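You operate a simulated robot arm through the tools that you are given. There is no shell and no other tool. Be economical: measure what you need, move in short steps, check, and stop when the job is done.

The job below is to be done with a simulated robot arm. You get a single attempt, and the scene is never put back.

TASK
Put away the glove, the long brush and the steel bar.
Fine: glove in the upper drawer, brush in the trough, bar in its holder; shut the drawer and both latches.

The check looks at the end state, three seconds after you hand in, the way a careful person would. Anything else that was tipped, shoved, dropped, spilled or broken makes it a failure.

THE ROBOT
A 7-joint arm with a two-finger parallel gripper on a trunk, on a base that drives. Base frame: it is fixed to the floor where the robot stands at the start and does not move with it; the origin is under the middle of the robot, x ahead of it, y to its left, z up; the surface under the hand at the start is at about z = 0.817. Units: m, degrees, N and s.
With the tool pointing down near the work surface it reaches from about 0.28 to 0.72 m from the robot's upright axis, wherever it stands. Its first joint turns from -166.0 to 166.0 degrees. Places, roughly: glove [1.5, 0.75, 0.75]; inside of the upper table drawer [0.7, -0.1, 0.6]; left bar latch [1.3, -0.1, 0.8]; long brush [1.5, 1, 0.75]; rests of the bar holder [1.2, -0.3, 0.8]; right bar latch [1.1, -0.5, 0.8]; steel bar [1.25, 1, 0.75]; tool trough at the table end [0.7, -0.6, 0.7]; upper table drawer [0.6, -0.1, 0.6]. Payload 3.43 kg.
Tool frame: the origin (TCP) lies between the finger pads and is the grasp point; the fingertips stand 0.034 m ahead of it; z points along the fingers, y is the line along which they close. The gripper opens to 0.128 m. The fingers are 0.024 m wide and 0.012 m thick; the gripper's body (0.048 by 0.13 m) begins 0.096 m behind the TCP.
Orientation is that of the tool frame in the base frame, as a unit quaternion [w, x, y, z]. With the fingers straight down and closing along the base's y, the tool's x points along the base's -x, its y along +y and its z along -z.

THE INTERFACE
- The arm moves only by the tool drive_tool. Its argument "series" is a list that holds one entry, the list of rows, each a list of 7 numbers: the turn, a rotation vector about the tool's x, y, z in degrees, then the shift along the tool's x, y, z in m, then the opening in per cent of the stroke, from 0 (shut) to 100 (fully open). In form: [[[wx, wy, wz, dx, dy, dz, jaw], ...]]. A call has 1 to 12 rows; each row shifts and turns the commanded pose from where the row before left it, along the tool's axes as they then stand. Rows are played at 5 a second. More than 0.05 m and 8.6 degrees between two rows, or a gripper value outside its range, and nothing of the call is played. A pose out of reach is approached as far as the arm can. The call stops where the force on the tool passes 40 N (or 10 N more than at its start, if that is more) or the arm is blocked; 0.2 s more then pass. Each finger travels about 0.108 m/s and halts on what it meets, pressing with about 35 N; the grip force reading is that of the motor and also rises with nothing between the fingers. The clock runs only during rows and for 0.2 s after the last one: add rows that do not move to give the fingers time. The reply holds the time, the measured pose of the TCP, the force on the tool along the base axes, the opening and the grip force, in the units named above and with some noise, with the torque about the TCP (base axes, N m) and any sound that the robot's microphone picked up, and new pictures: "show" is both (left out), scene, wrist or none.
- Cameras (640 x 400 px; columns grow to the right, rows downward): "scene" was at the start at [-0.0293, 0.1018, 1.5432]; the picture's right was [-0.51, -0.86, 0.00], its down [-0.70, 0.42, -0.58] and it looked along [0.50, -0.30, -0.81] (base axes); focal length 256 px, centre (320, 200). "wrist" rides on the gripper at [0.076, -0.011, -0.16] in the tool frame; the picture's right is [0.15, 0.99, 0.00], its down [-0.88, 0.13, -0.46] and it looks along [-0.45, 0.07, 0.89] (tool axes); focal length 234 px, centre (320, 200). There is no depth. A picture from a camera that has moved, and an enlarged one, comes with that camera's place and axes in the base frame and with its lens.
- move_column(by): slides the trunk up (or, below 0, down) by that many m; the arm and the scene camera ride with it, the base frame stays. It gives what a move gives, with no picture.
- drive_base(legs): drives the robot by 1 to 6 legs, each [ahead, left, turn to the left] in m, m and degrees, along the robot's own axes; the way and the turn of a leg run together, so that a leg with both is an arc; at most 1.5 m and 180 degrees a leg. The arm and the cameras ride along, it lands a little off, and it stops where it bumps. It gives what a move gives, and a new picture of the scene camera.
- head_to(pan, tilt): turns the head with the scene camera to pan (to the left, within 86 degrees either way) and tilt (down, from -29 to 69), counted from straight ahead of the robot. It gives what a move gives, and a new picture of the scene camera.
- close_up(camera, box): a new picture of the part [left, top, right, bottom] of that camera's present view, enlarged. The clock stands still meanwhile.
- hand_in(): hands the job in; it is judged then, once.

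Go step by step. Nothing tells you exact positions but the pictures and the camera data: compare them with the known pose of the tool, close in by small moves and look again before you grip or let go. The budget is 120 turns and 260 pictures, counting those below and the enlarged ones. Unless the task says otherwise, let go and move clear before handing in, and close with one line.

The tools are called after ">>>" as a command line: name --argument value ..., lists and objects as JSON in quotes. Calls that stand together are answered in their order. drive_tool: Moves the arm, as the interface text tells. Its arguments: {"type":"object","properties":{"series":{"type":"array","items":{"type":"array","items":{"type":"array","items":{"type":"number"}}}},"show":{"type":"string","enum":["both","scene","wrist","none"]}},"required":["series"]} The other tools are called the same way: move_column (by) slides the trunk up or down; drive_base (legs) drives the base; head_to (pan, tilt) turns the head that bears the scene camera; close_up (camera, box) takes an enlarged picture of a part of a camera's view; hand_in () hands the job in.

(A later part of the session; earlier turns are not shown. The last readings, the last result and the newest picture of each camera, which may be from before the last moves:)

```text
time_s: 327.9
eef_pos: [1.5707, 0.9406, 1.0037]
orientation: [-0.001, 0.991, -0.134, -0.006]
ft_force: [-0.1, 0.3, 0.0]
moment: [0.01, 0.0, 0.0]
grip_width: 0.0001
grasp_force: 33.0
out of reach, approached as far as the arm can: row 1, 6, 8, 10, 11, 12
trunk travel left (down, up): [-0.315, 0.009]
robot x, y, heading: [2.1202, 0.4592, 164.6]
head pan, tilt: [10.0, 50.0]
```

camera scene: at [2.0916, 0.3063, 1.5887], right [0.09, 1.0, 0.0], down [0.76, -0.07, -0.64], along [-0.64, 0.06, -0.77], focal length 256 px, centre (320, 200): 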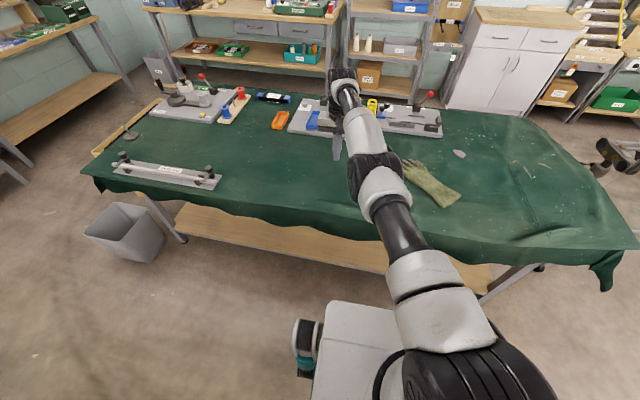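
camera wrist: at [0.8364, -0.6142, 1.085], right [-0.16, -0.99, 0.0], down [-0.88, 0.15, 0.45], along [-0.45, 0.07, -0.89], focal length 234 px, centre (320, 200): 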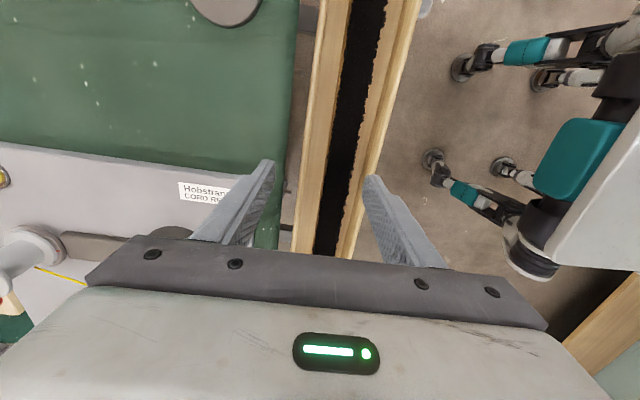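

The elbow stays locked, but I can work with the arm at fixed reach: base for horizontal, trunk for vertical motion. Swing the tool straight ahead, yaw it to the glove's axis (~26°), open, and position the base so the TCP is over the glove.

>>> drive_tool --series '[[[0, 0, 0, -0.0184, 0.0421, 0, 0], [0, 0, 0, -0.0157, 0.0431, 0, 0], [0, 0, 0, -0.013, 0.0441, 0, 0], [0, 0, 0, -0.0102, 0.0448, 0, 0], [0, 0, 0, -0.0073, 0.0453, 0, 20], [0, 0, 0, -0.0045, 0.0457, 0, 50], [0, 0, 0, -0.0016, 0.0459, 0, 90], [0, 0, -8.2, 0, 0, 0, 90], [0, 0, -8.2, 0, 0, 0, 90], [0, 0, -8.2, 0, 0, 0, 90], [0, 0, -8.2, 0, 0, 0, 90], [0, 0, -8.2, 0, 0, 0, 90]]]' --show "none"

>>> drive_base --legs '[[0, -0.174, 0], [0.06, 0, 0]]'

>>> close_up --camera "wrist" --box '[0, 0, 640, 400]'

```text
time_s: 330.5
eef_pos: [1.4146, 0.6609, 1.0052]
orientation: [-0.002, 0.975, 0.223, -0.004]
ft_force: [-0.4, -0.6, -0.4]
moment: [0.0, 0.0, 0.0]
grip_width: 0.1151
grasp_force: 0.2
out of reach, approached as far as the arm can: row 2
trunk travel left (down, up): [-0.315, 0.009]
robot x, y, heading: [2.12, 0.4622, 164.5]
head pan, tilt: [10.0, 50.0]
```

```text
time_s: 333.3
eef_pos: [1.4037, 0.8457, 1.0037]
orientation: [-0.002, 0.975, 0.222, -0.004]
ft_force: [-0.8, -0.2, 0.4]
moment: [0.02, -0.02, 0.0]
grip_width: 0.1153
grasp_force: 0.1
trunk travel left (down, up): [-0.315, 0.009]
robot x, y, heading: [2.1129, 0.6401, 164.5]
head pan, tilt: [10.0, 50.0]
camera scene: at [2.0797, 0.4899, 1.5887], right [0.09, 1.0, 0.0], down [0.76, -0.07, -0.64], along [-0.64, 0.06, -0.77], focal length 256 px, centre (320, 200)
```

scene: 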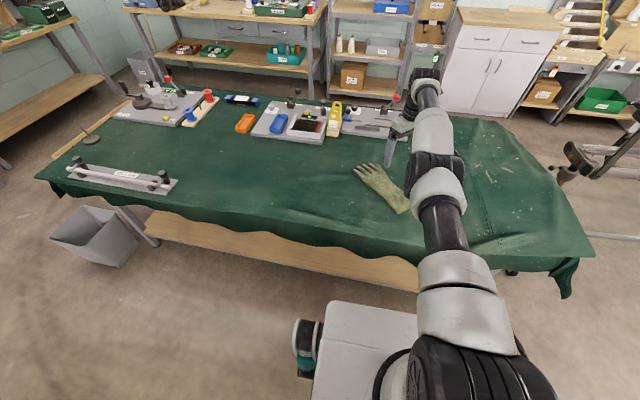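

```text
1.00 times, centred on (320, 200) of wrist (not enlarged: the box is as wide or as high as the picture)
camera zoom: at [1.4689, 0.887, 1.1629], right [0.56, -0.83, -0.01], down [-0.73, -0.5, 0.46], along [-0.39, -0.25, -0.89], focal length 234 px, centre (320, 200)
```

zoom: 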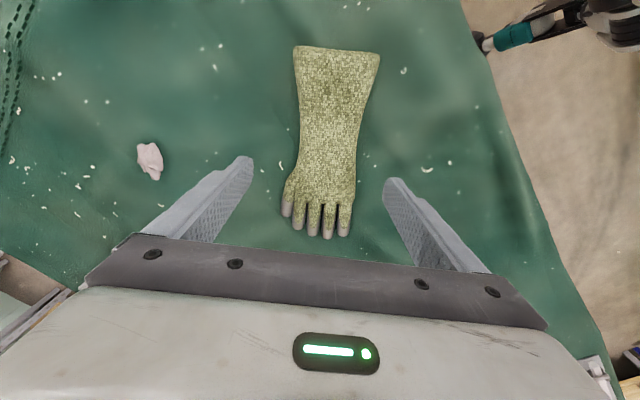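

Glove is between the open fingers and aligned. Lower with the trunk.

>>> move_column --by -0.164

>>> close_up --camera "wrist" --box '[0, 0, 640, 400]'

>>> close_up --camera "scene" --box '[320, 60, 460, 180]'

```text
time_s: 335.2
eef_pos: [1.404, 0.8441, 0.8414]
orientation: [-0.002, 0.975, 0.221, -0.004]
ft_force: [0.5, 0.3, 0.4]
moment: [0.03, 0.0, -0.02]
grip_width: 0.1153
grasp_force: 0.1
trunk travel left (down, up): [-0.151, 0.173]
robot x, y, heading: [2.1078, 0.6409, 164.8]
head pan, tilt: [10.0, 50.0]
```

```text
1.00 times, centred on (320, 200) of wrist (not enlarged: the box is as wide or as high as the picture)
camera zoom: at [1.4692, 0.8869, 0.9993], right [0.56, -0.83, -0.01], down [-0.73, -0.5, 0.46], along [-0.39, -0.25, -0.89], focal length 234 px, centre (320, 200)
```

zoom: 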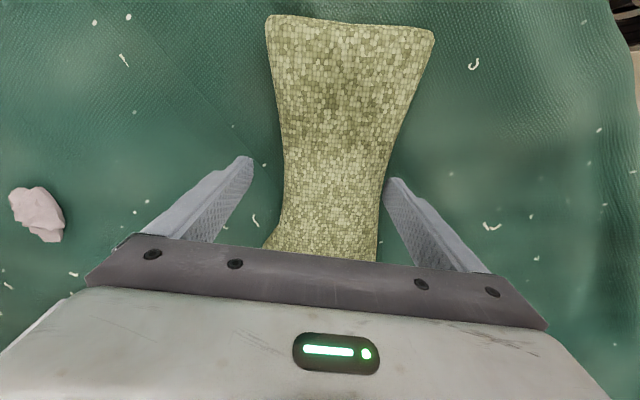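

```text
3.33 times, centred on (390, 120) of scene
camera zoom: at [2.0802, 0.4898, 1.4248], right [0.09, 1.0, 0.0], down [0.76, -0.07, -0.64], along [-0.64, 0.06, -0.77], focal length 853 px, centre (87, 467)
```

zoom: 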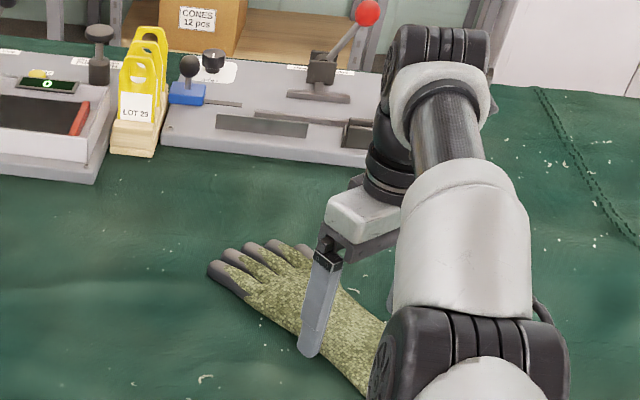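

>>> drive_tool --series '[[[0, 0, 0, 0, 0, 0, 60], [0, 0, 0, 0, 0, 0, 40], [0, 0, 0, 0, 0, 0, 20], [0, 0, 0, 0, 0, 0, 0], [0, 0, 0, 0, 0, 0, 0], [0, 0, 0, 0, 0, 0, 0]]]' --show "wrist"

>>> move_column --by 0.164

>>> close_up --camera "scene" --box '[320, 60, 460, 240]'

```text
time_s: 336.6
eef_pos: [1.4041, 0.845, 0.8405]
orientation: [-0.002, 0.975, 0.221, -0.004]
ft_force: [0.6, 0.2, 0.8]
moment: [-0.07, -0.04, 0.12]
grip_width: 0.0873
grasp_force: 35.0
trunk travel left (down, up): [-0.151, 0.173]
robot x, y, heading: [2.1078, 0.6438, 164.7]
head pan, tilt: [10.0, 50.0]
camera wrist: at [1.4693, 0.8869, 0.9993], right [0.56, -0.83, -0.01], down [-0.73, -0.5, 0.46], along [-0.39, -0.25, -0.89], focal length 234 px, centre (320, 200)
```

wrist: 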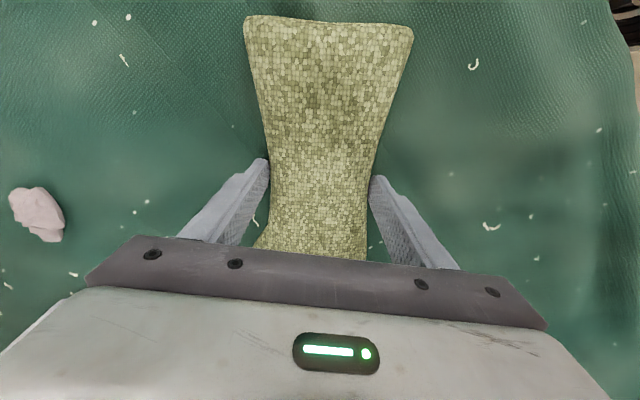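

```text
time_s: 338.5
eef_pos: [1.4032, 0.8454, 1.0043]
orientation: [-0.003, 0.975, 0.222, -0.004]
ft_force: [-0.3, -0.2, -0.6]
moment: [0.01, -0.06, 0.03]
grip_width: 0.0868
grasp_force: 34.6
trunk travel left (down, up): [-0.315, 0.009]
robot x, y, heading: [2.1068, 0.6445, 164.9]
head pan, tilt: [10.0, 50.0]
```

```text
2.22 times, centred on (390, 150) of scene
camera zoom: at [2.08, 0.4898, 1.5887], right [0.09, 1.0, 0.0], down [0.76, -0.07, -0.64], along [-0.64, 0.06, -0.77], focal length 568 px, centre (164, 311)
```

zoom: 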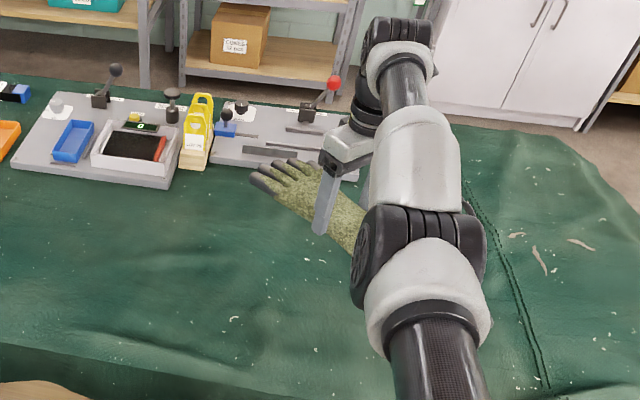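

Glove is held. Raise the arm along its limit and yaw the glove so it will lie along the drawer's width, then drive round to the front.

>>> drive_tool --series '[[[0, 0, 0, 0.0008, 0.0007, -0.04, 0], [0, 0, 0, 0.0023, 0.002, -0.04, 0], [0, 0, 0, 0.004, 0.0035, -0.04, 0], [0, 0, 0, 0.0056, 0.0049, -0.04, 0], [0, 0, 0, 0.0075, 0.0065, -0.04, 0], [0, 0, -8.2, 0, 0, 0, 0], [0, 0, -8.2, 0, 0, 0, 0], [0, 0, -8.2, 0, 0, 0, 0], [0, 0, -8.2, 0, 0, 0, 0], [0, 0, -8.2, 0, 0, 0, 0], [0, 0, -8, 0, 0, 0, 0]]]' --show "none"

>>> drive_base --legs '[[-0.35, 0, 0], [0, 1.2, 0], [0, 1.16, 0], [0, 0, -90]]'

```text
time_s: 340.9
eef_pos: [1.4308, 0.8372, 1.2041]
orientation: [-0.005, 0.795, 0.607, -0.002]
ft_force: [0.4, 0.2, 0.0]
moment: [0.03, -0.01, 0.0]
grip_width: 0.0866
grasp_force: 35.5
trunk travel left (down, up): [-0.315, 0.009]
robot x, y, heading: [2.1084, 0.6434, 164.5]
head pan, tilt: [10.0, 50.0]
```

```text
time_s: 369.5
eef_pos: [2.0259, -1.0523, 1.2044]
orientation: [-0.005, 0.991, -0.135, 0.0]
ft_force: [1.0, -0.5, 0.0]
moment: [-0.02, -0.03, -0.02]
grip_width: 0.0849
grasp_force: 35.0
trunk travel left (down, up): [-0.315, 0.009]
robot x, y, heading: [1.8307, -1.7315, 74.5]
head pan, tilt: [10.0, 50.0]
camera scene: at [1.6763, -1.7028, 1.5887], right [1.0, -0.1, 0.0], down [-0.07, -0.76, -0.64], along [0.06, 0.64, -0.77], focal length 256 px, centre (320, 200)
```

scene: 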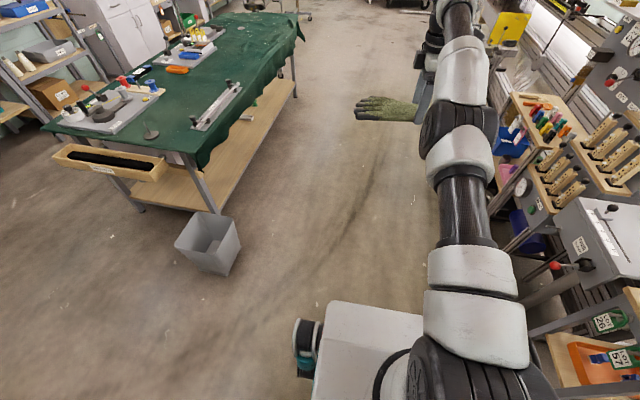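

Glove is still held. Continue strafing left past the table end to the front-right corner and turn to face the drawers.

>>> drive_base --legs '[[0, 1.3, 0], [0, 1.2, 0], [0, 0, -90]]'

>>> head_to --pan 25 --tilt 45

```text
time_s: 397.5
eef_pos: [0.102, -1.2521, 1.2053]
orientation: [0.003, -0.605, 0.796, -0.004]
ft_force: [0.1, 0.1, -0.2]
moment: [-0.04, 0.02, -0.04]
grip_width: 0.085
grasp_force: 34.8
trunk travel left (down, up): [-0.315, 0.009]
robot x, y, heading: [-0.5759, -1.0536, -15.7]
head pan, tilt: [10.0, 50.0]
camera scene: at [-0.5501, -0.9047, 1.5887], right [-0.1, -1.0, 0.0], down [-0.76, 0.07, -0.64], along [0.64, -0.06, -0.77], focal length 256 px, centre (320, 200)
```

scene: 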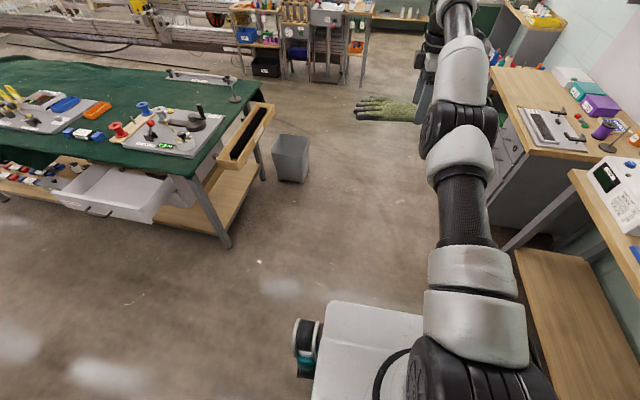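

```text
time_s: 398.2
eef_pos: [0.1006, -1.2522, 1.2051]
orientation: [0.004, -0.605, 0.796, -0.004]
ft_force: [0.2, 0.0, 0.0]
moment: [-0.03, -0.01, 0.03]
grip_width: 0.0851
grasp_force: 35.2
trunk travel left (down, up): [-0.315, 0.009]
robot x, y, heading: [-0.578, -1.0549, -15.5]
head pan, tilt: [25.0, 45.0]
camera scene: at [-0.5465, -0.8839, 1.5956], right [0.16, -0.99, 0.0], down [-0.7, -0.12, -0.71], along [0.7, 0.12, -0.71], focal length 256 px, centre (320, 200)
```

scene: 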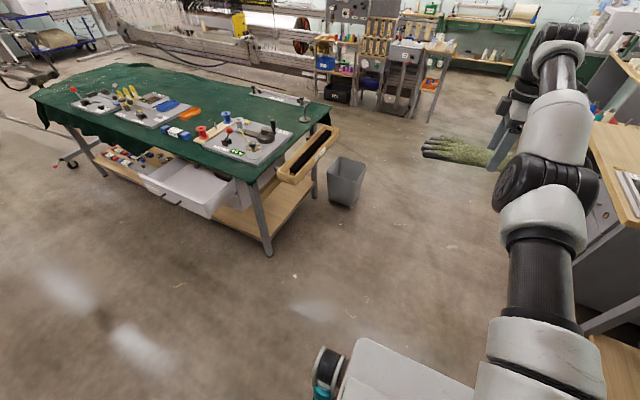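

>>> drive_base --legs '[[-0.15, 0, 0], [0, 1.37, 0]]'

>>> head_to --pan -5 --tilt 50

```text
time_s: 412.7
eef_pos: [0.328, 0.1117, 1.2046]
orientation: [0.003, -0.603, 0.798, -0.004]
ft_force: [-0.5, -0.3, -1.0]
moment: [-0.02, 0.01, 0.0]
grip_width: 0.0849
grasp_force: 35.5
trunk travel left (down, up): [-0.315, 0.009]
robot x, y, heading: [-0.348, 0.3182, -16.2]
head pan, tilt: [25.0, 45.0]
camera scene: at [-0.3175, 0.4848, 1.5956], right [0.16, -0.99, 0.0], down [-0.7, -0.11, -0.71], along [0.7, 0.11, -0.71], focal length 256 px, centre (320, 200)
```

scene: 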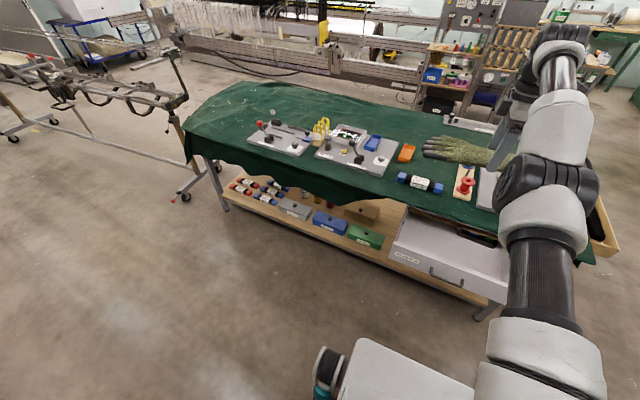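

```text
time_s: 413.6
eef_pos: [0.328, 0.1117, 1.2042]
orientation: [0.004, -0.603, 0.798, -0.004]
ft_force: [-0.2, 0.5, -0.9]
moment: [-0.01, -0.04, 0.01]
grip_width: 0.0852
grasp_force: 34.7
trunk travel left (down, up): [-0.315, 0.009]
robot x, y, heading: [-0.3471, 0.3095, -16.1]
head pan, tilt: [-5.0, 50.0]
camera scene: at [-0.3259, 0.4446, 1.5887], right [-0.36, -0.93, 0.0], down [-0.72, 0.27, -0.64], along [0.6, -0.23, -0.77], focal length 256 px, centre (320, 200)
```

scene: 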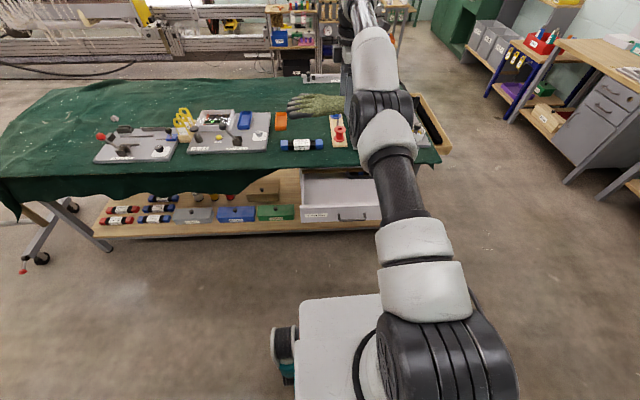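

>>> close_up --camera "scene" --box '[280, 150, 440, 240]'

```text
4.00 times, centred on (360, 195) of scene
camera zoom: at [-0.3259, 0.4446, 1.5887], right [-0.36, -0.93, 0.0], down [-0.72, 0.27, -0.64], along [0.6, -0.23, -0.77], focal length 1023 px, centre (160, 220)
```

zoom: 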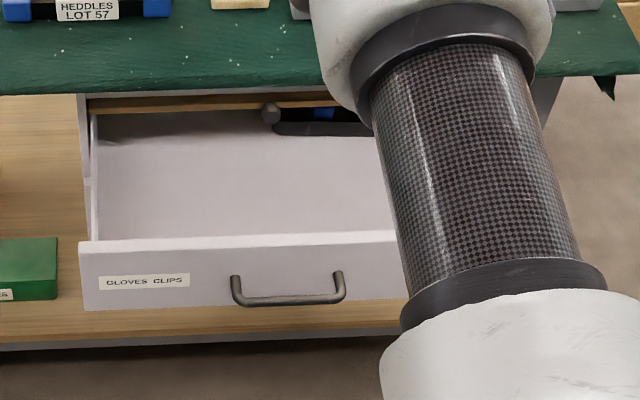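

The drawer opening spans depth ≈0.285–0.43 m (in the table's depth axis). Lower the trunk, move forward slightly, and check.

>>> move_column --by -0.31

>>> drive_base --legs '[[0.035, 0, 0]]'

>>> drive_tool --series '[[[0, 0, 0, 0, -0.0097, 0.04, 0], [0, 0, 0, 0, -0.0074, 0.04, 0], [0, 0, 0, 0, -0.005, 0.03, 0], [0, 0, 0, 0, 0, 0, 0]]]' --show "both"

```text
time_s: 416.7
eef_pos: [0.3287, 0.1116, 0.8948]
orientation: [0.003, -0.603, 0.798, -0.004]
ft_force: [0.4, 0.1, -0.8]
moment: [-0.05, 0.0, 0.01]
grip_width: 0.0847
grasp_force: 34.9
trunk travel left (down, up): [-0.005, 0.319]
robot x, y, heading: [-0.3484, 0.3182, -15.8]
head pan, tilt: [-5.0, 50.0]
```

```text
time_s: 417.6
eef_pos: [0.3607, 0.1033, 0.8945]
orientation: [0.004, -0.603, 0.798, -0.004]
ft_force: [-0.5, -0.5, -0.6]
moment: [-0.04, 0.02, 0.0]
grip_width: 0.0847
grasp_force: 35.2
trunk travel left (down, up): [-0.005, 0.319]
robot x, y, heading: [-0.314, 0.3063, -15.8]
head pan, tilt: [-5.0, 50.0]
camera scene: at [-0.2927, 0.435, 1.2787], right [-0.36, -0.93, 0.0], down [-0.72, 0.27, -0.64], along [0.6, -0.23, -0.77], focal length 256 px, centre (320, 200)
```

scene: 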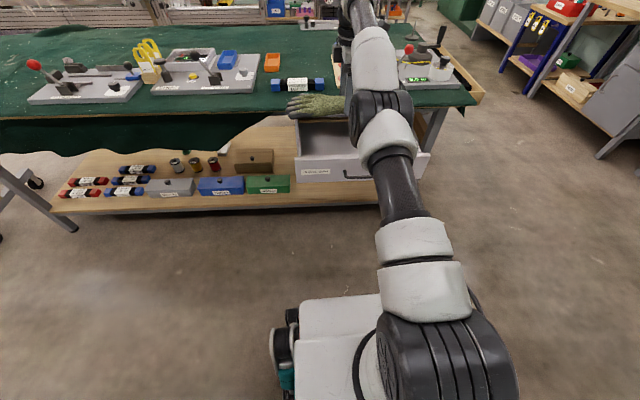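

```text
time_s: 418.6
eef_pos: [0.3831, 0.0964, 0.7845]
orientation: [0.004, -0.603, 0.798, -0.004]
ft_force: [0.0, 0.0, -0.8]
moment: [-0.03, 0.02, -0.02]
grip_width: 0.0849
grasp_force: 34.4
trunk travel left (down, up): [-0.005, 0.319]
robot x, y, heading: [-0.3116, 0.3033, -16.1]
head pan, tilt: [-5.0, 50.0]
camera scene: at [-0.2926, 0.435, 1.2787], right [-0.36, -0.93, 0.0], down [-0.72, 0.27, -0.64], along [0.6, -0.23, -0.77], focal length 256 px, centre (320, 200)
camera wrist: at [0.3717, 0.0202, 0.9431], right [-0.99, 0.13, -0.01], down [0.11, 0.88, 0.45], along [0.07, 0.45, -0.89], focal length 234 px, centre (320, 200)
```

scene: 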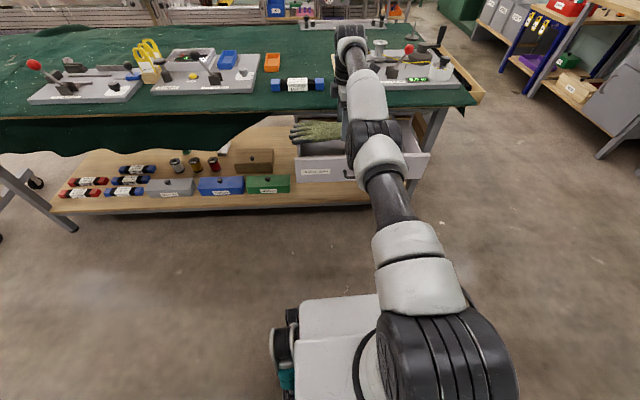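
wrist: 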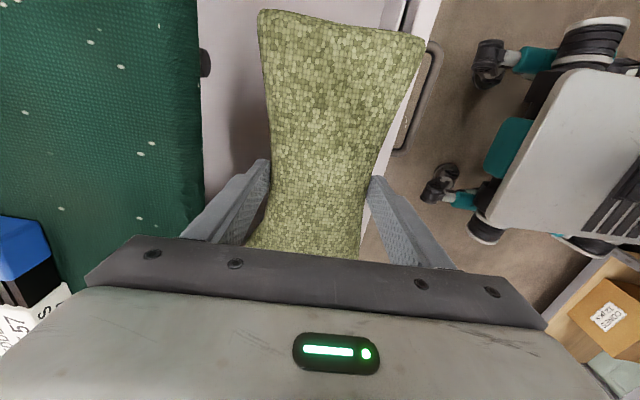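

The glove's fingers overhang the drawer's left side; shift right 0.09 m, then look again.

>>> drive_base --legs '[[0, -0.09, 0]]'

>>> close_up --camera "scene" --box '[270, 90, 450, 200]'

>>> close_up --camera "wrist" --box '[0, 0, 640, 400]'

```text
time_s: 420.1
eef_pos: [0.3586, 0.01, 0.784]
orientation: [0.003, -0.602, 0.798, -0.003]
ft_force: [0.5, 0.6, -0.6]
moment: [-0.03, 0.03, -0.01]
grip_width: 0.085
grasp_force: 35.5
trunk travel left (down, up): [-0.005, 0.319]
robot x, y, heading: [-0.3406, 0.2159, -15.8]
head pan, tilt: [-5.0, 50.0]
camera scene: at [-0.3172, 0.3489, 1.2787], right [-0.36, -0.93, 0.0], down [-0.72, 0.27, -0.64], along [0.6, -0.23, -0.77], focal length 256 px, centre (320, 200)
```

scene: 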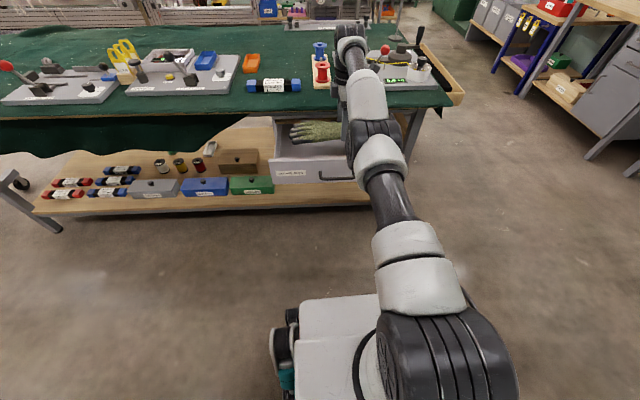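

```text
3.56 times, centred on (360, 145) of scene
camera zoom: at [-0.3172, 0.3489, 1.2787], right [-0.36, -0.93, 0.0], down [-0.72, 0.27, -0.64], along [0.6, -0.23, -0.77], focal length 910 px, centre (178, 396)
```

zoom: 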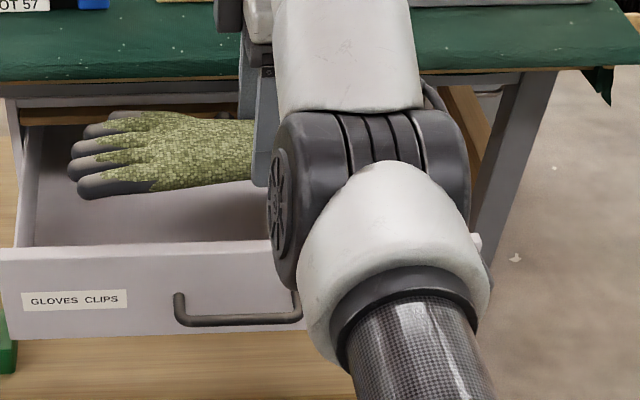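

```text
1.00 times, centred on (320, 200) of wrist (not enlarged: the box is as wide or as high as the picture)
camera zoom: at [0.3473, -0.0653, 0.9436], right [-0.99, 0.13, -0.01], down [0.11, 0.88, 0.45], along [0.07, 0.45, -0.89], focal length 234 px, centre (320, 200)
```

zoom: 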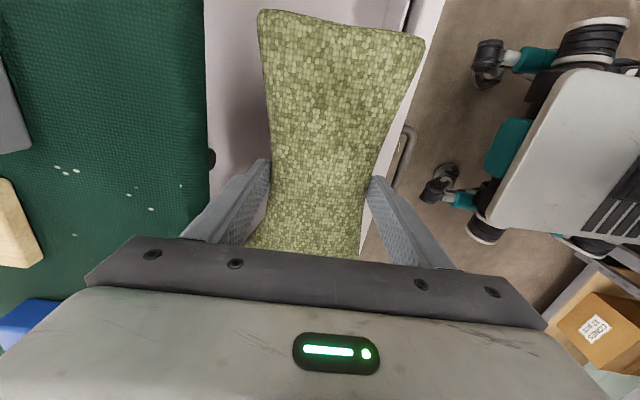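

Glove is over the drawer opening. Lower a bit further and release gently.

>>> drive_tool --series '[[[0, 0, 0, 0, -0.0035, 0.03, 0], [0, 0, 0, 0, -0.002, 0.03, 0], [0, 0, 0, 0, 0, 0, 0]]]' --show "wrist"

>>> close_up --camera "scene" --box '[270, 90, 450, 200]'

```text
time_s: 420.9
eef_pos: [0.3653, 0.0083, 0.7246]
orientation: [0.004, -0.602, 0.799, -0.004]
ft_force: [0.0, -0.3, -0.7]
moment: [-0.01, 0.04, 0.01]
grip_width: 0.0848
grasp_force: 35.0
trunk travel left (down, up): [-0.005, 0.319]
robot x, y, heading: [-0.3399, 0.2184, -16.1]
head pan, tilt: [-5.0, 50.0]
camera wrist: at [0.3532, -0.067, 0.8829], right [-0.99, 0.13, -0.01], down [0.11, 0.88, 0.45], along [0.07, 0.45, -0.89], focal length 234 px, centre (320, 200)
```

wrist: 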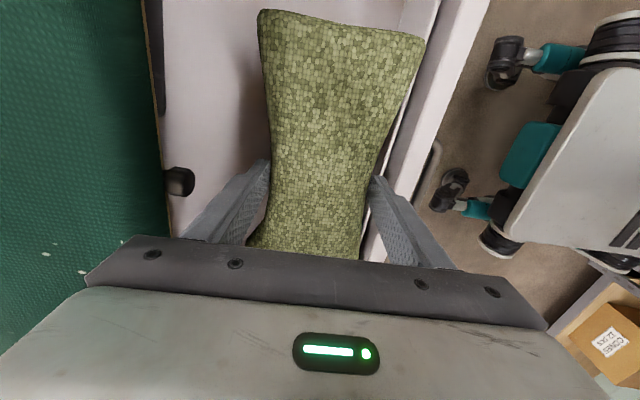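

```text
3.56 times, centred on (360, 145) of scene
camera zoom: at [-0.3172, 0.3489, 1.2787], right [-0.36, -0.93, 0.0], down [-0.72, 0.27, -0.64], along [0.6, -0.23, -0.77], focal length 910 px, centre (178, 396)
```

zoom: 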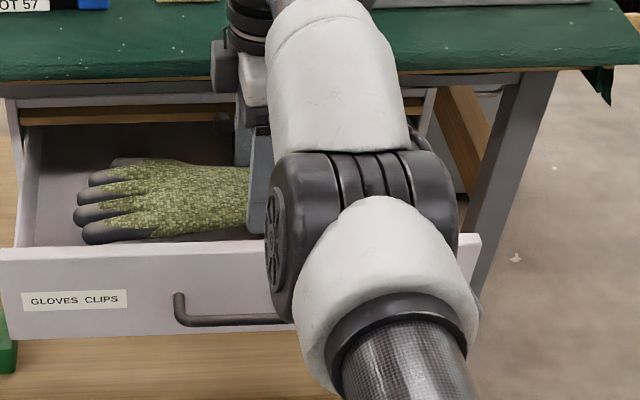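

>>> drive_tool --series '[[[0, 0, 0, 0, 0, 0, 70], [0, 0, 0, 0, 0, 0, 74], [0, 0, 0, 0, 0, 0, 76], [0, 0, 0, 0, 0, 0, 76]]]' --show "wrist"

>>> close_up --camera "scene" --box '[270, 90, 450, 200]'

```text
time_s: 421.9
eef_pos: [0.3641, 0.0097, 0.7236]
orientation: [0.003, -0.603, 0.798, -0.004]
ft_force: [-0.2, 0.5, -0.5]
moment: [0.03, 0.01, 0.05]
grip_width: 0.0973
grasp_force: 0.0
trunk travel left (down, up): [-0.005, 0.319]
robot x, y, heading: [-0.3384, 0.2199, -15.8]
head pan, tilt: [-5.0, 50.0]
camera wrist: at [0.3531, -0.067, 0.8831], right [-0.99, 0.13, -0.01], down [0.11, 0.88, 0.45], along [0.07, 0.45, -0.89], focal length 234 px, centre (320, 200)
```

wrist: 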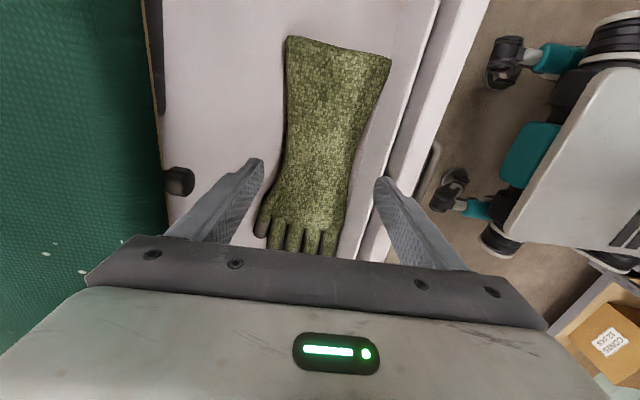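

```text
3.56 times, centred on (360, 145) of scene
camera zoom: at [-0.3173, 0.3489, 1.2787], right [-0.36, -0.93, 0.0], down [-0.72, 0.27, -0.64], along [0.6, -0.23, -0.77], focal length 910 px, centre (178, 396)
```

zoom: 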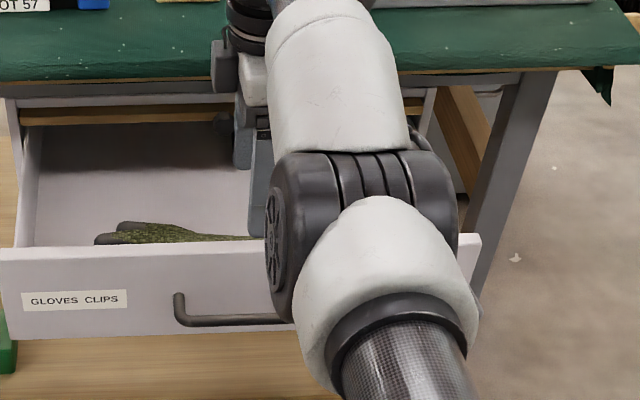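

The glove lies in the drawer. Next I raise clear, back off, turn the tool to neutral yaw, swing the arm to the left and pitch the closed fingers forward so I can push the drawer shut.

>>> move_column --by 0.2

>>> drive_base --legs '[[-0.08, 0, 0]]'

>>> drive_tool --series '[[[0, 0, 8.2, 0, 0, 0, 40], [0, 0, 8.2, 0, 0, 0, 0], [0, 0, 8.2, 0, 0, 0, 0], [0, 0, 8.2, 0, 0, 0, 0], [0, 0, 8.2, 0, 0, 0, 0], [0, 0, 8.2, 0, 0, 0, 0], [0, 0, 8.2, 0, 0, 0, 0], [0, 0, 8.2, 0, 0, 0, 0], [0, 0, 8.2, 0, 0, 0, 0], [0, 0, 8.2, 0, 0, 0, 0], [0, 0, 8.0, 0, 0, 0, 0]]]' --show "none"

>>> drive_tool --series '[[[0, 0, 0, 0.0014, 0.046, 0, 0], [0, 0, 0, 0.0044, 0.0459, 0, 0], [0, 0, 0, 0.0072, 0.0455, 0, 0], [0, 0, 0, 0.01, 0.0449, 0, 0], [0, 0, 0, 0.0129, 0.0442, 0, 0], [0, 0, 0, 0.0156, 0.0433, 0, 0], [0, 0, 0, 0.0183, 0.0423, 0, 0], [0, 0, 0, 0.0209, 0.041, 0, 0], [0, 0, 0, 0.0234, 0.0397, 0, 0], [0, 0, 0, 0.0259, 0.038, 0, 0], [0, 0, 0, 0.0282, 0.0364, 0, 0], [0, 0, 0, 0.0305, 0.0346, 0, 0]]]' --show "scene"

```text
time_s: 424.1
eef_pos: [0.3638, 0.0096, 0.9229]
orientation: [0.003, -0.602, 0.798, -0.003]
ft_force: [-0.1, 0.3, -0.9]
moment: [-0.01, -0.04, 0.0]
grip_width: 0.0973
grasp_force: 0.0
trunk travel left (down, up): [-0.205, 0.119]
robot x, y, heading: [-0.3398, 0.2127, -15.9]
head pan, tilt: [-5.0, 50.0]
```

```text
time_s: 425.1
eef_pos: [0.2875, 0.0309, 0.9232]
orientation: [0.003, -0.602, 0.798, -0.005]
ft_force: [0.4, 0.9, 0.8]
moment: [-0.01, 0.01, -0.02]
grip_width: 0.0972
grasp_force: 0.1
trunk travel left (down, up): [-0.205, 0.119]
robot x, y, heading: [-0.414, 0.2404, -15.9]
head pan, tilt: [-5.0, 50.0]
camera scene: at [-0.3935, 0.3706, 1.4787], right [-0.36, -0.93, 0.0], down [-0.72, 0.27, -0.64], along [0.6, -0.23, -0.77], focal length 256 px, centre (320, 200)
```

scene: 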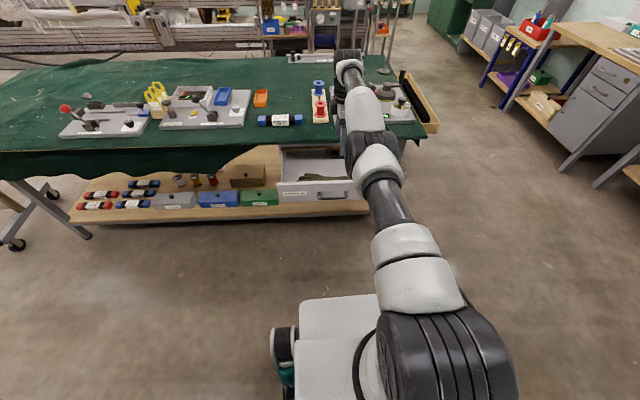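

```text
time_s: 427.5
eef_pos: [0.2878, 0.0304, 0.9243]
orientation: [0.004, 0.139, 0.99, 0.0]
ft_force: [-0.3, 1.0, 0.1]
moment: [-0.02, 0.01, -0.04]
grip_width: 0.0
grasp_force: 33.1
trunk travel left (down, up): [-0.205, 0.119]
robot x, y, heading: [-0.4104, 0.2405, -16.1]
head pan, tilt: [-5.0, 50.0]
```

```text
time_s: 430.1
eef_pos: [0.2334, 0.5691, 0.9229]
orientation: [0.004, 0.138, 0.99, -0.001]
ft_force: [-0.2, -0.1, 0.5]
moment: [0.01, 0.04, 0.0]
grip_width: 0.0001
grasp_force: 32.7
trunk travel left (down, up): [-0.205, 0.119]
robot x, y, heading: [-0.4169, 0.2405, -16.1]
head pan, tilt: [-5.0, 50.0]
camera scene: at [-0.3936, 0.3705, 1.4788], right [-0.36, -0.93, 0.0], down [-0.72, 0.27, -0.64], along [0.6, -0.23, -0.77], focal length 256 px, centre (320, 200)
```

scene: 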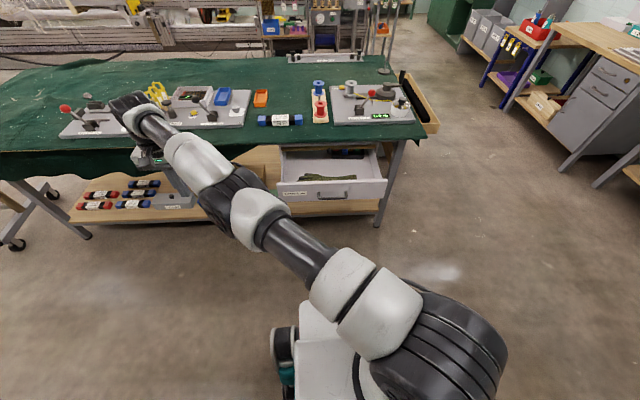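

>>> drive_tool --series '[[[0, 0, 0, 0.0325, 0.0325, 0, 0], [0, 0, 0, 0.0346, 0.0305, 0, 0], [0, -8, 0, -0.0334, 0, -0.0023, 0], [0, -8, 0, -0.0334, 0, -0.0023, 0], [0, -8, 0, -0.0334, 0, -0.0023, 0], [0, -8, 0, -0.0334, 0, -0.0023, 0], [0, -8, 0, -0.0334, 0, -0.0023, 0], [0, -8, 0, -0.0334, 0, -0.0023, 0]]]' --show "none"

>>> drive_base --legs '[[0, -0.445, 0]]'

>>> move_column --by -0.2

>>> head_to --pan 15 --tilt 45

```text
time_s: 431.9
eef_pos: [0.3593, 0.5984, 1.0023]
orientation: [0.407, 0.125, 0.903, -0.056]
ft_force: [0.0, 0.4, 0.0]
moment: [-0.03, 0.01, -0.01]
grip_width: 0.0
grasp_force: 33.5
trunk travel left (down, up): [-0.205, 0.119]
robot x, y, heading: [-0.4149, 0.2402, -16.0]
head pan, tilt: [-5.0, 50.0]
```

```text
time_s: 436.7
eef_pos: [0.237, 0.1726, 1.0018]
orientation: [0.407, 0.126, 0.903, -0.057]
ft_force: [-0.5, 0.0, 0.6]
moment: [-0.01, 0.03, 0.0]
grip_width: 0.0001
grasp_force: 32.8
trunk travel left (down, up): [-0.205, 0.119]
robot x, y, heading: [-0.539, -0.1876, -15.7]
head pan, tilt: [-5.0, 50.0]
camera scene: at [-0.5148, -0.0554, 1.4787], right [-0.36, -0.93, 0.0], down [-0.72, 0.27, -0.64], along [0.6, -0.23, -0.77], focal length 256 px, centre (320, 200)
```

scene: 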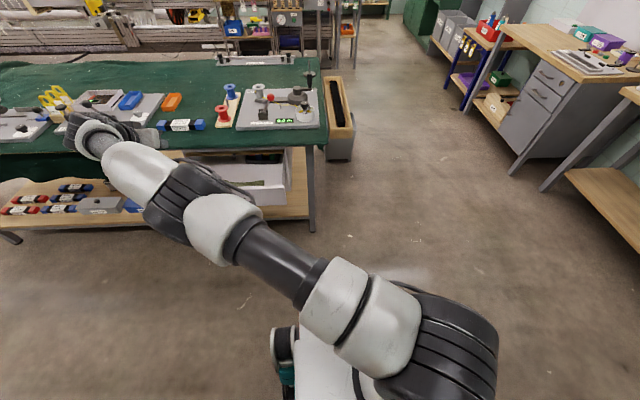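

```text
time_s: 438.9
eef_pos: [0.2361, 0.1726, 0.8017]
orientation: [0.407, 0.126, 0.903, -0.057]
ft_force: [0.3, -0.2, -0.4]
moment: [0.05, 0.0, 0.02]
grip_width: 0.0
grasp_force: 32.6
trunk travel left (down, up): [-0.005, 0.319]
robot x, y, heading: [-0.5382, -0.187, -15.9]
head pan, tilt: [-5.0, 50.0]
```

```text
time_s: 439.7
eef_pos: [0.2366, 0.1718, 0.8019]
orientation: [0.407, 0.126, 0.903, -0.057]
ft_force: [0.4, 0.3, -0.6]
moment: [-0.04, 0.0, 0.06]
grip_width: 0.0
grasp_force: 33.5
trunk travel left (down, up): [-0.005, 0.319]
robot x, y, heading: [-0.536, -0.1838, -15.8]
head pan, tilt: [15.0, 45.0]
camera scene: at [-0.5055, -0.0293, 1.2856], right [-0.02, -1.0, 0.0], down [-0.71, 0.01, -0.71], along [0.71, -0.01, -0.71], focal length 256 px, centre (320, 200)
```

scene: 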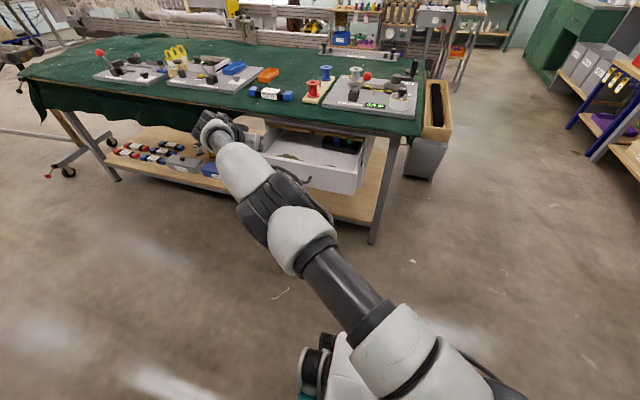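

Tool is in front of the drawer's left half. Lower it to panel height and check.

>>> drive_tool --series '[[[0, 0, 0, 0.0243, -0.001, 0.0206, 0], [0, 0, 0, 0.0244, -0.0013, 0.0204, 0], [0, 0, 0, 0.0246, -0.0018, 0.0202, 0], [0, 0, 0, 0.0248, -0.0024, 0.0199, 0]]]' --show "both"

>>> close_up --camera "scene" --box '[180, 90, 380, 215]'

```text
time_s: 440.7
eef_pos: [0.2298, 0.1671, 0.6756]
orientation: [0.407, 0.125, 0.903, -0.057]
ft_force: [0.8, -0.3, -0.2]
moment: [-0.02, -0.02, 0.01]
grip_width: 0.0002
grasp_force: 33.1
trunk travel left (down, up): [-0.005, 0.319]
robot x, y, heading: [-0.5316, -0.1868, -16.0]
head pan, tilt: [15.0, 45.0]
camera scene: at [-0.5056, -0.0293, 1.2857], right [-0.02, -1.0, 0.0], down [-0.71, 0.01, -0.71], along [0.71, -0.01, -0.71], focal length 256 px, centre (320, 200)
camera wrist: at [0.0643, 0.2028, 0.7243], right [0.18, 0.98, -0.11], down [0.27, 0.06, 0.96], along [0.95, -0.2, -0.25], focal length 234 px, centre (320, 200)
```

scene: 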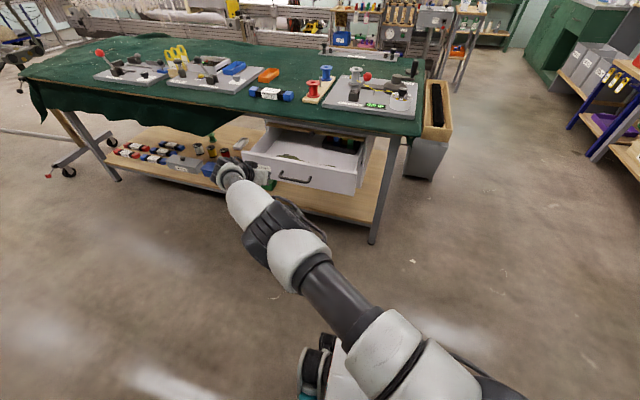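
wrist: 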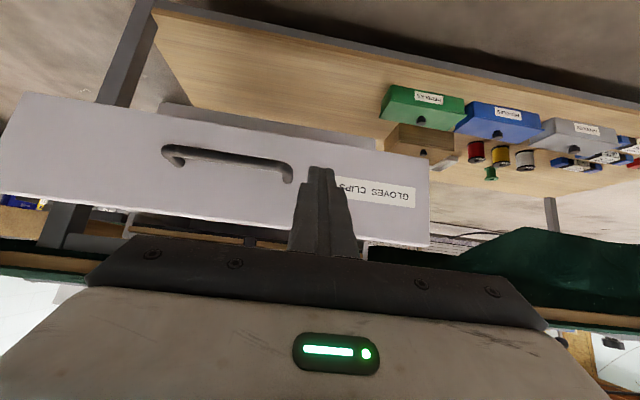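

```text
3.20 times, centred on (280, 152) of scene
camera zoom: at [-0.5056, -0.0293, 1.2857], right [-0.02, -1.0, 0.0], down [-0.71, 0.01, -0.71], along [0.71, -0.01, -0.71], focal length 819 px, centre (448, 352)
```

zoom: 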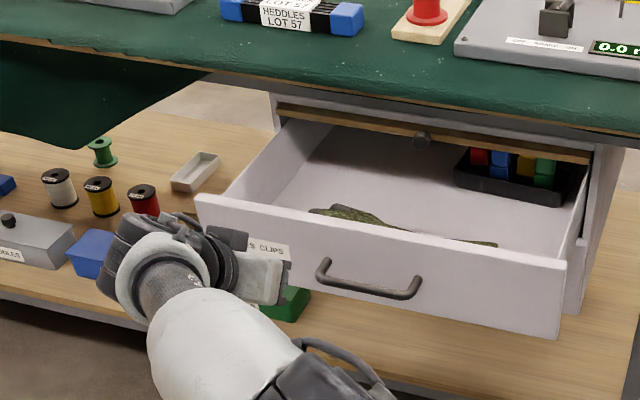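

Finger points at the panel just left of the handle, glove fully inside. Push by driving forward.

>>> drive_base --legs '[[0.12, 0, 0], [0.1, 0, 0]]'

>>> close_up --camera "scene" --box '[180, 90, 380, 215]'

>>> close_up --camera "wrist" --box '[0, 0, 640, 400]'

```text
time_s: 442.7
eef_pos: [0.441, 0.1074, 0.6762]
orientation: [0.407, 0.125, 0.903, -0.056]
ft_force: [-0.2, 0.0, 0.1]
moment: [0.02, 0.02, 0.01]
grip_width: 0.0
grasp_force: 33.3
trunk travel left (down, up): [-0.005, 0.319]
robot x, y, heading: [-0.3261, -0.2472, -15.8]
head pan, tilt: [15.0, 45.0]
camera scene: at [-0.2952, -0.0891, 1.2856], right [-0.02, -1.0, 0.0], down [-0.71, 0.01, -0.71], along [0.71, -0.01, -0.71], focal length 256 px, centre (320, 200)
```

scene: 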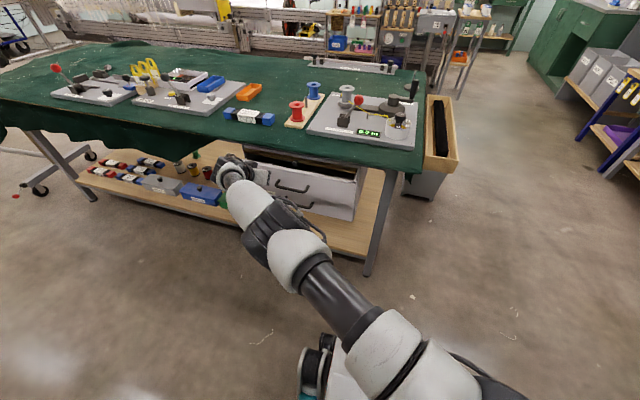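

```text
3.20 times, centred on (280, 152) of scene
camera zoom: at [-0.2952, -0.0891, 1.2856], right [-0.02, -1.0, 0.0], down [-0.71, 0.01, -0.71], along [0.71, -0.01, -0.71], focal length 819 px, centre (448, 352)
```

zoom: 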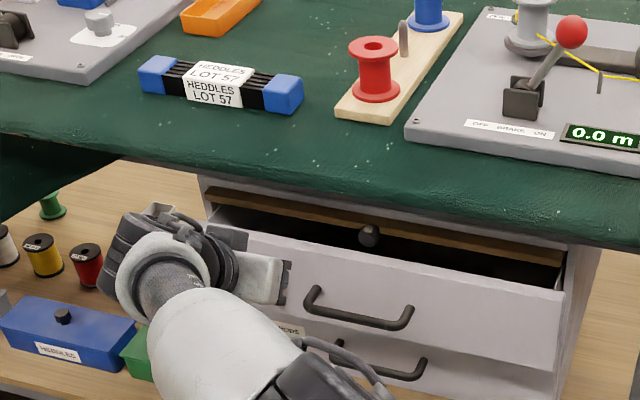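

```text
1.00 times, centred on (320, 200) of wrist (not enlarged: the box is as wide or as high as the picture)
camera zoom: at [0.2748, 0.1428, 0.7244], right [0.18, 0.98, -0.11], down [0.27, 0.06, 0.96], along [0.95, -0.2, -0.25], focal length 234 px, centre (320, 200)
```

zoom: 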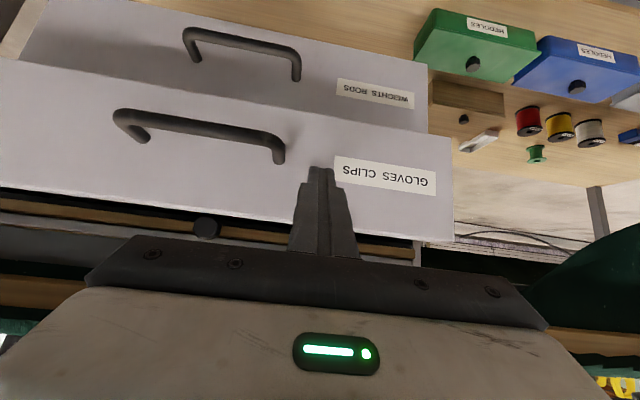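

Nearly closed; about 5 cm more. Drive gently.

>>> drive_base --legs '[[0.045, 0, 0]]'

>>> close_up --camera "scene" --box '[180, 90, 380, 215]'

>>> close_up --camera "wrist" --box '[0, 0, 640, 400]'

```text
time_s: 443.6
eef_pos: [0.4837, 0.0966, 0.6766]
orientation: [0.407, 0.125, 0.903, -0.057]
ft_force: [-0.4, -0.2, -0.2]
moment: [-0.02, -0.02, -0.02]
grip_width: 0.0001
grasp_force: 33.2
trunk travel left (down, up): [-0.005, 0.319]
robot x, y, heading: [-0.2805, -0.2592, -16.1]
head pan, tilt: [15.0, 45.0]
camera scene: at [-0.2525, -0.1012, 1.2856], right [-0.02, -1.0, 0.0], down [-0.71, 0.01, -0.71], along [0.71, -0.01, -0.71], focal length 256 px, centre (320, 200)
```

scene: 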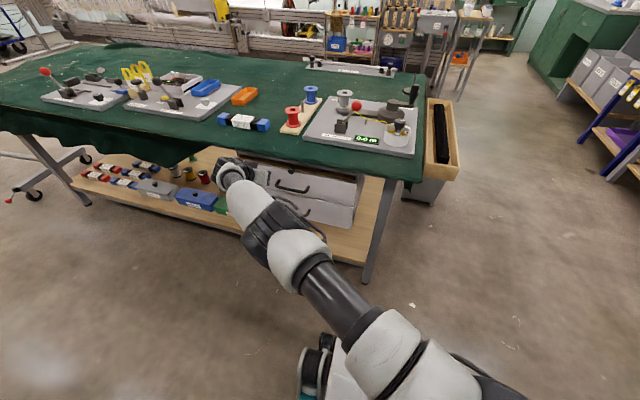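

```text
3.20 times, centred on (280, 152) of scene
camera zoom: at [-0.2525, -0.1012, 1.2856], right [-0.02, -1.0, 0.0], down [-0.71, 0.01, -0.71], along [0.71, -0.01, -0.71], focal length 819 px, centre (448, 352)
```

zoom: 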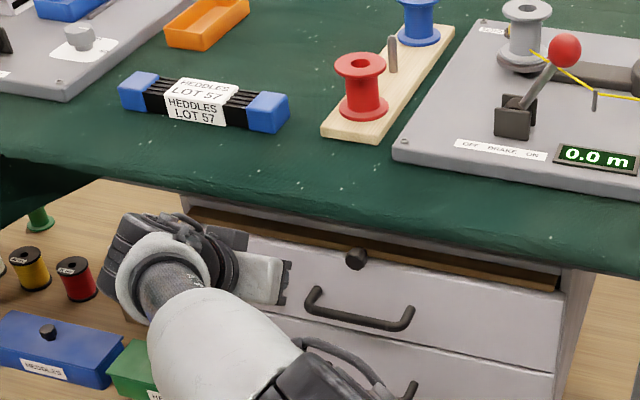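

```text
1.00 times, centred on (320, 200) of wrist (not enlarged: the box is as wide or as high as the picture)
camera zoom: at [0.3175, 0.1304, 0.7242], right [0.18, 0.98, -0.11], down [0.27, 0.06, 0.96], along [0.95, -0.2, -0.25], focal length 234 px, centre (320, 200)
```

zoom: 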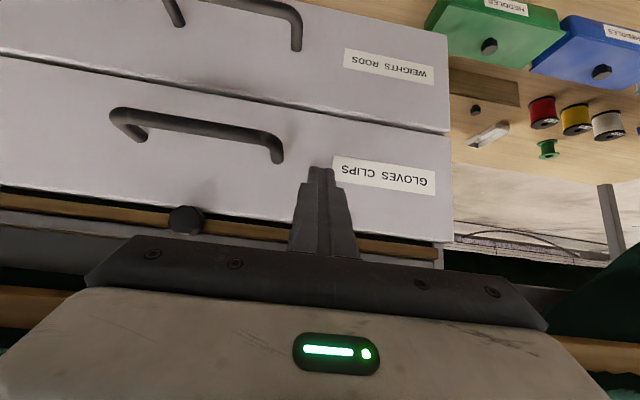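

Almost flush; a final small push.

>>> drive_base --legs '[[0.015, 0, 0]]'

>>> close_up --camera "wrist" --box '[0, 0, 640, 400]'

>>> close_up --camera "wrist" --box '[360, 80, 500, 260]'

```text
time_s: 444.4
eef_pos: [0.4875, 0.0958, 0.6729]
orientation: [0.403, 0.127, 0.905, -0.058]
ft_force: [0.1, 0.2, -0.3]
moment: [-0.01, -0.01, -0.01]
grip_width: 0.0001
grasp_force: 32.8
trunk travel left (down, up): [-0.005, 0.319]
robot x, y, heading: [-0.275, -0.261, -16.1]
head pan, tilt: [15.0, 45.0]
stopped in leg 1: the force on the tool passed its limit at 55 N (the readings are from after the stop); the commanded pose is now the measured one
camera scene: at [-0.2432, -0.1039, 1.2855], right [-0.01, -1.0, 0.0], down [-0.71, 0.01, -0.71], along [0.71, -0.01, -0.71], focal length 256 px, centre (320, 200)
```

scene: 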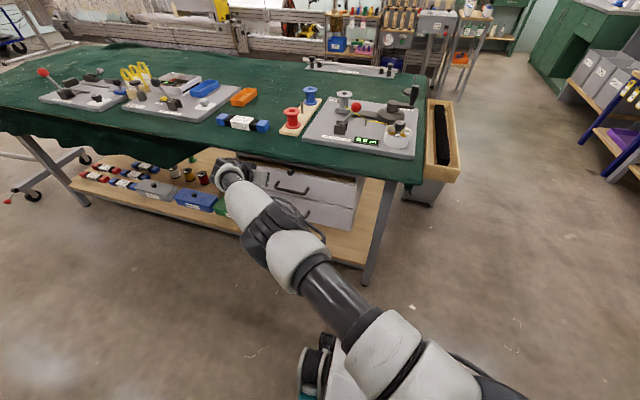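

```text
1.00 times, centred on (320, 200) of wrist (not enlarged: the box is as wide or as high as the picture)
camera zoom: at [0.3228, 0.1318, 0.7233], right [0.18, 0.98, -0.11], down [0.28, 0.06, 0.96], along [0.94, -0.2, -0.26], focal length 234 px, centre (320, 200)
```

zoom: 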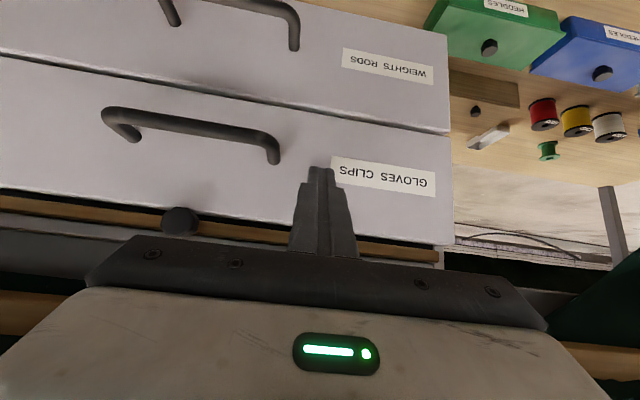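

```text
2.22 times, centred on (430, 170) of wrist
camera zoom: at [0.3228, 0.1318, 0.7233], right [0.18, 0.98, -0.11], down [0.28, 0.06, 0.96], along [0.94, -0.2, -0.26], focal length 520 px, centre (76, 267)
```

zoom: 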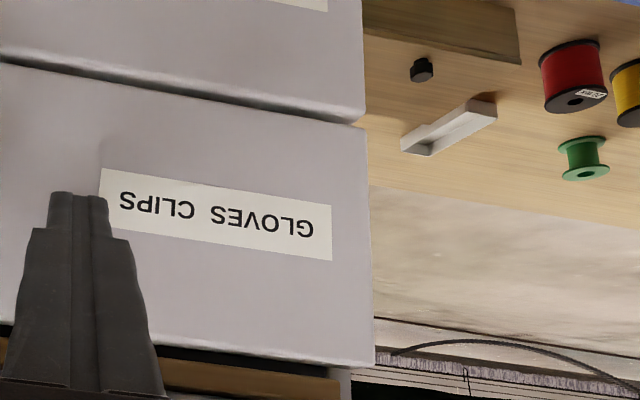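

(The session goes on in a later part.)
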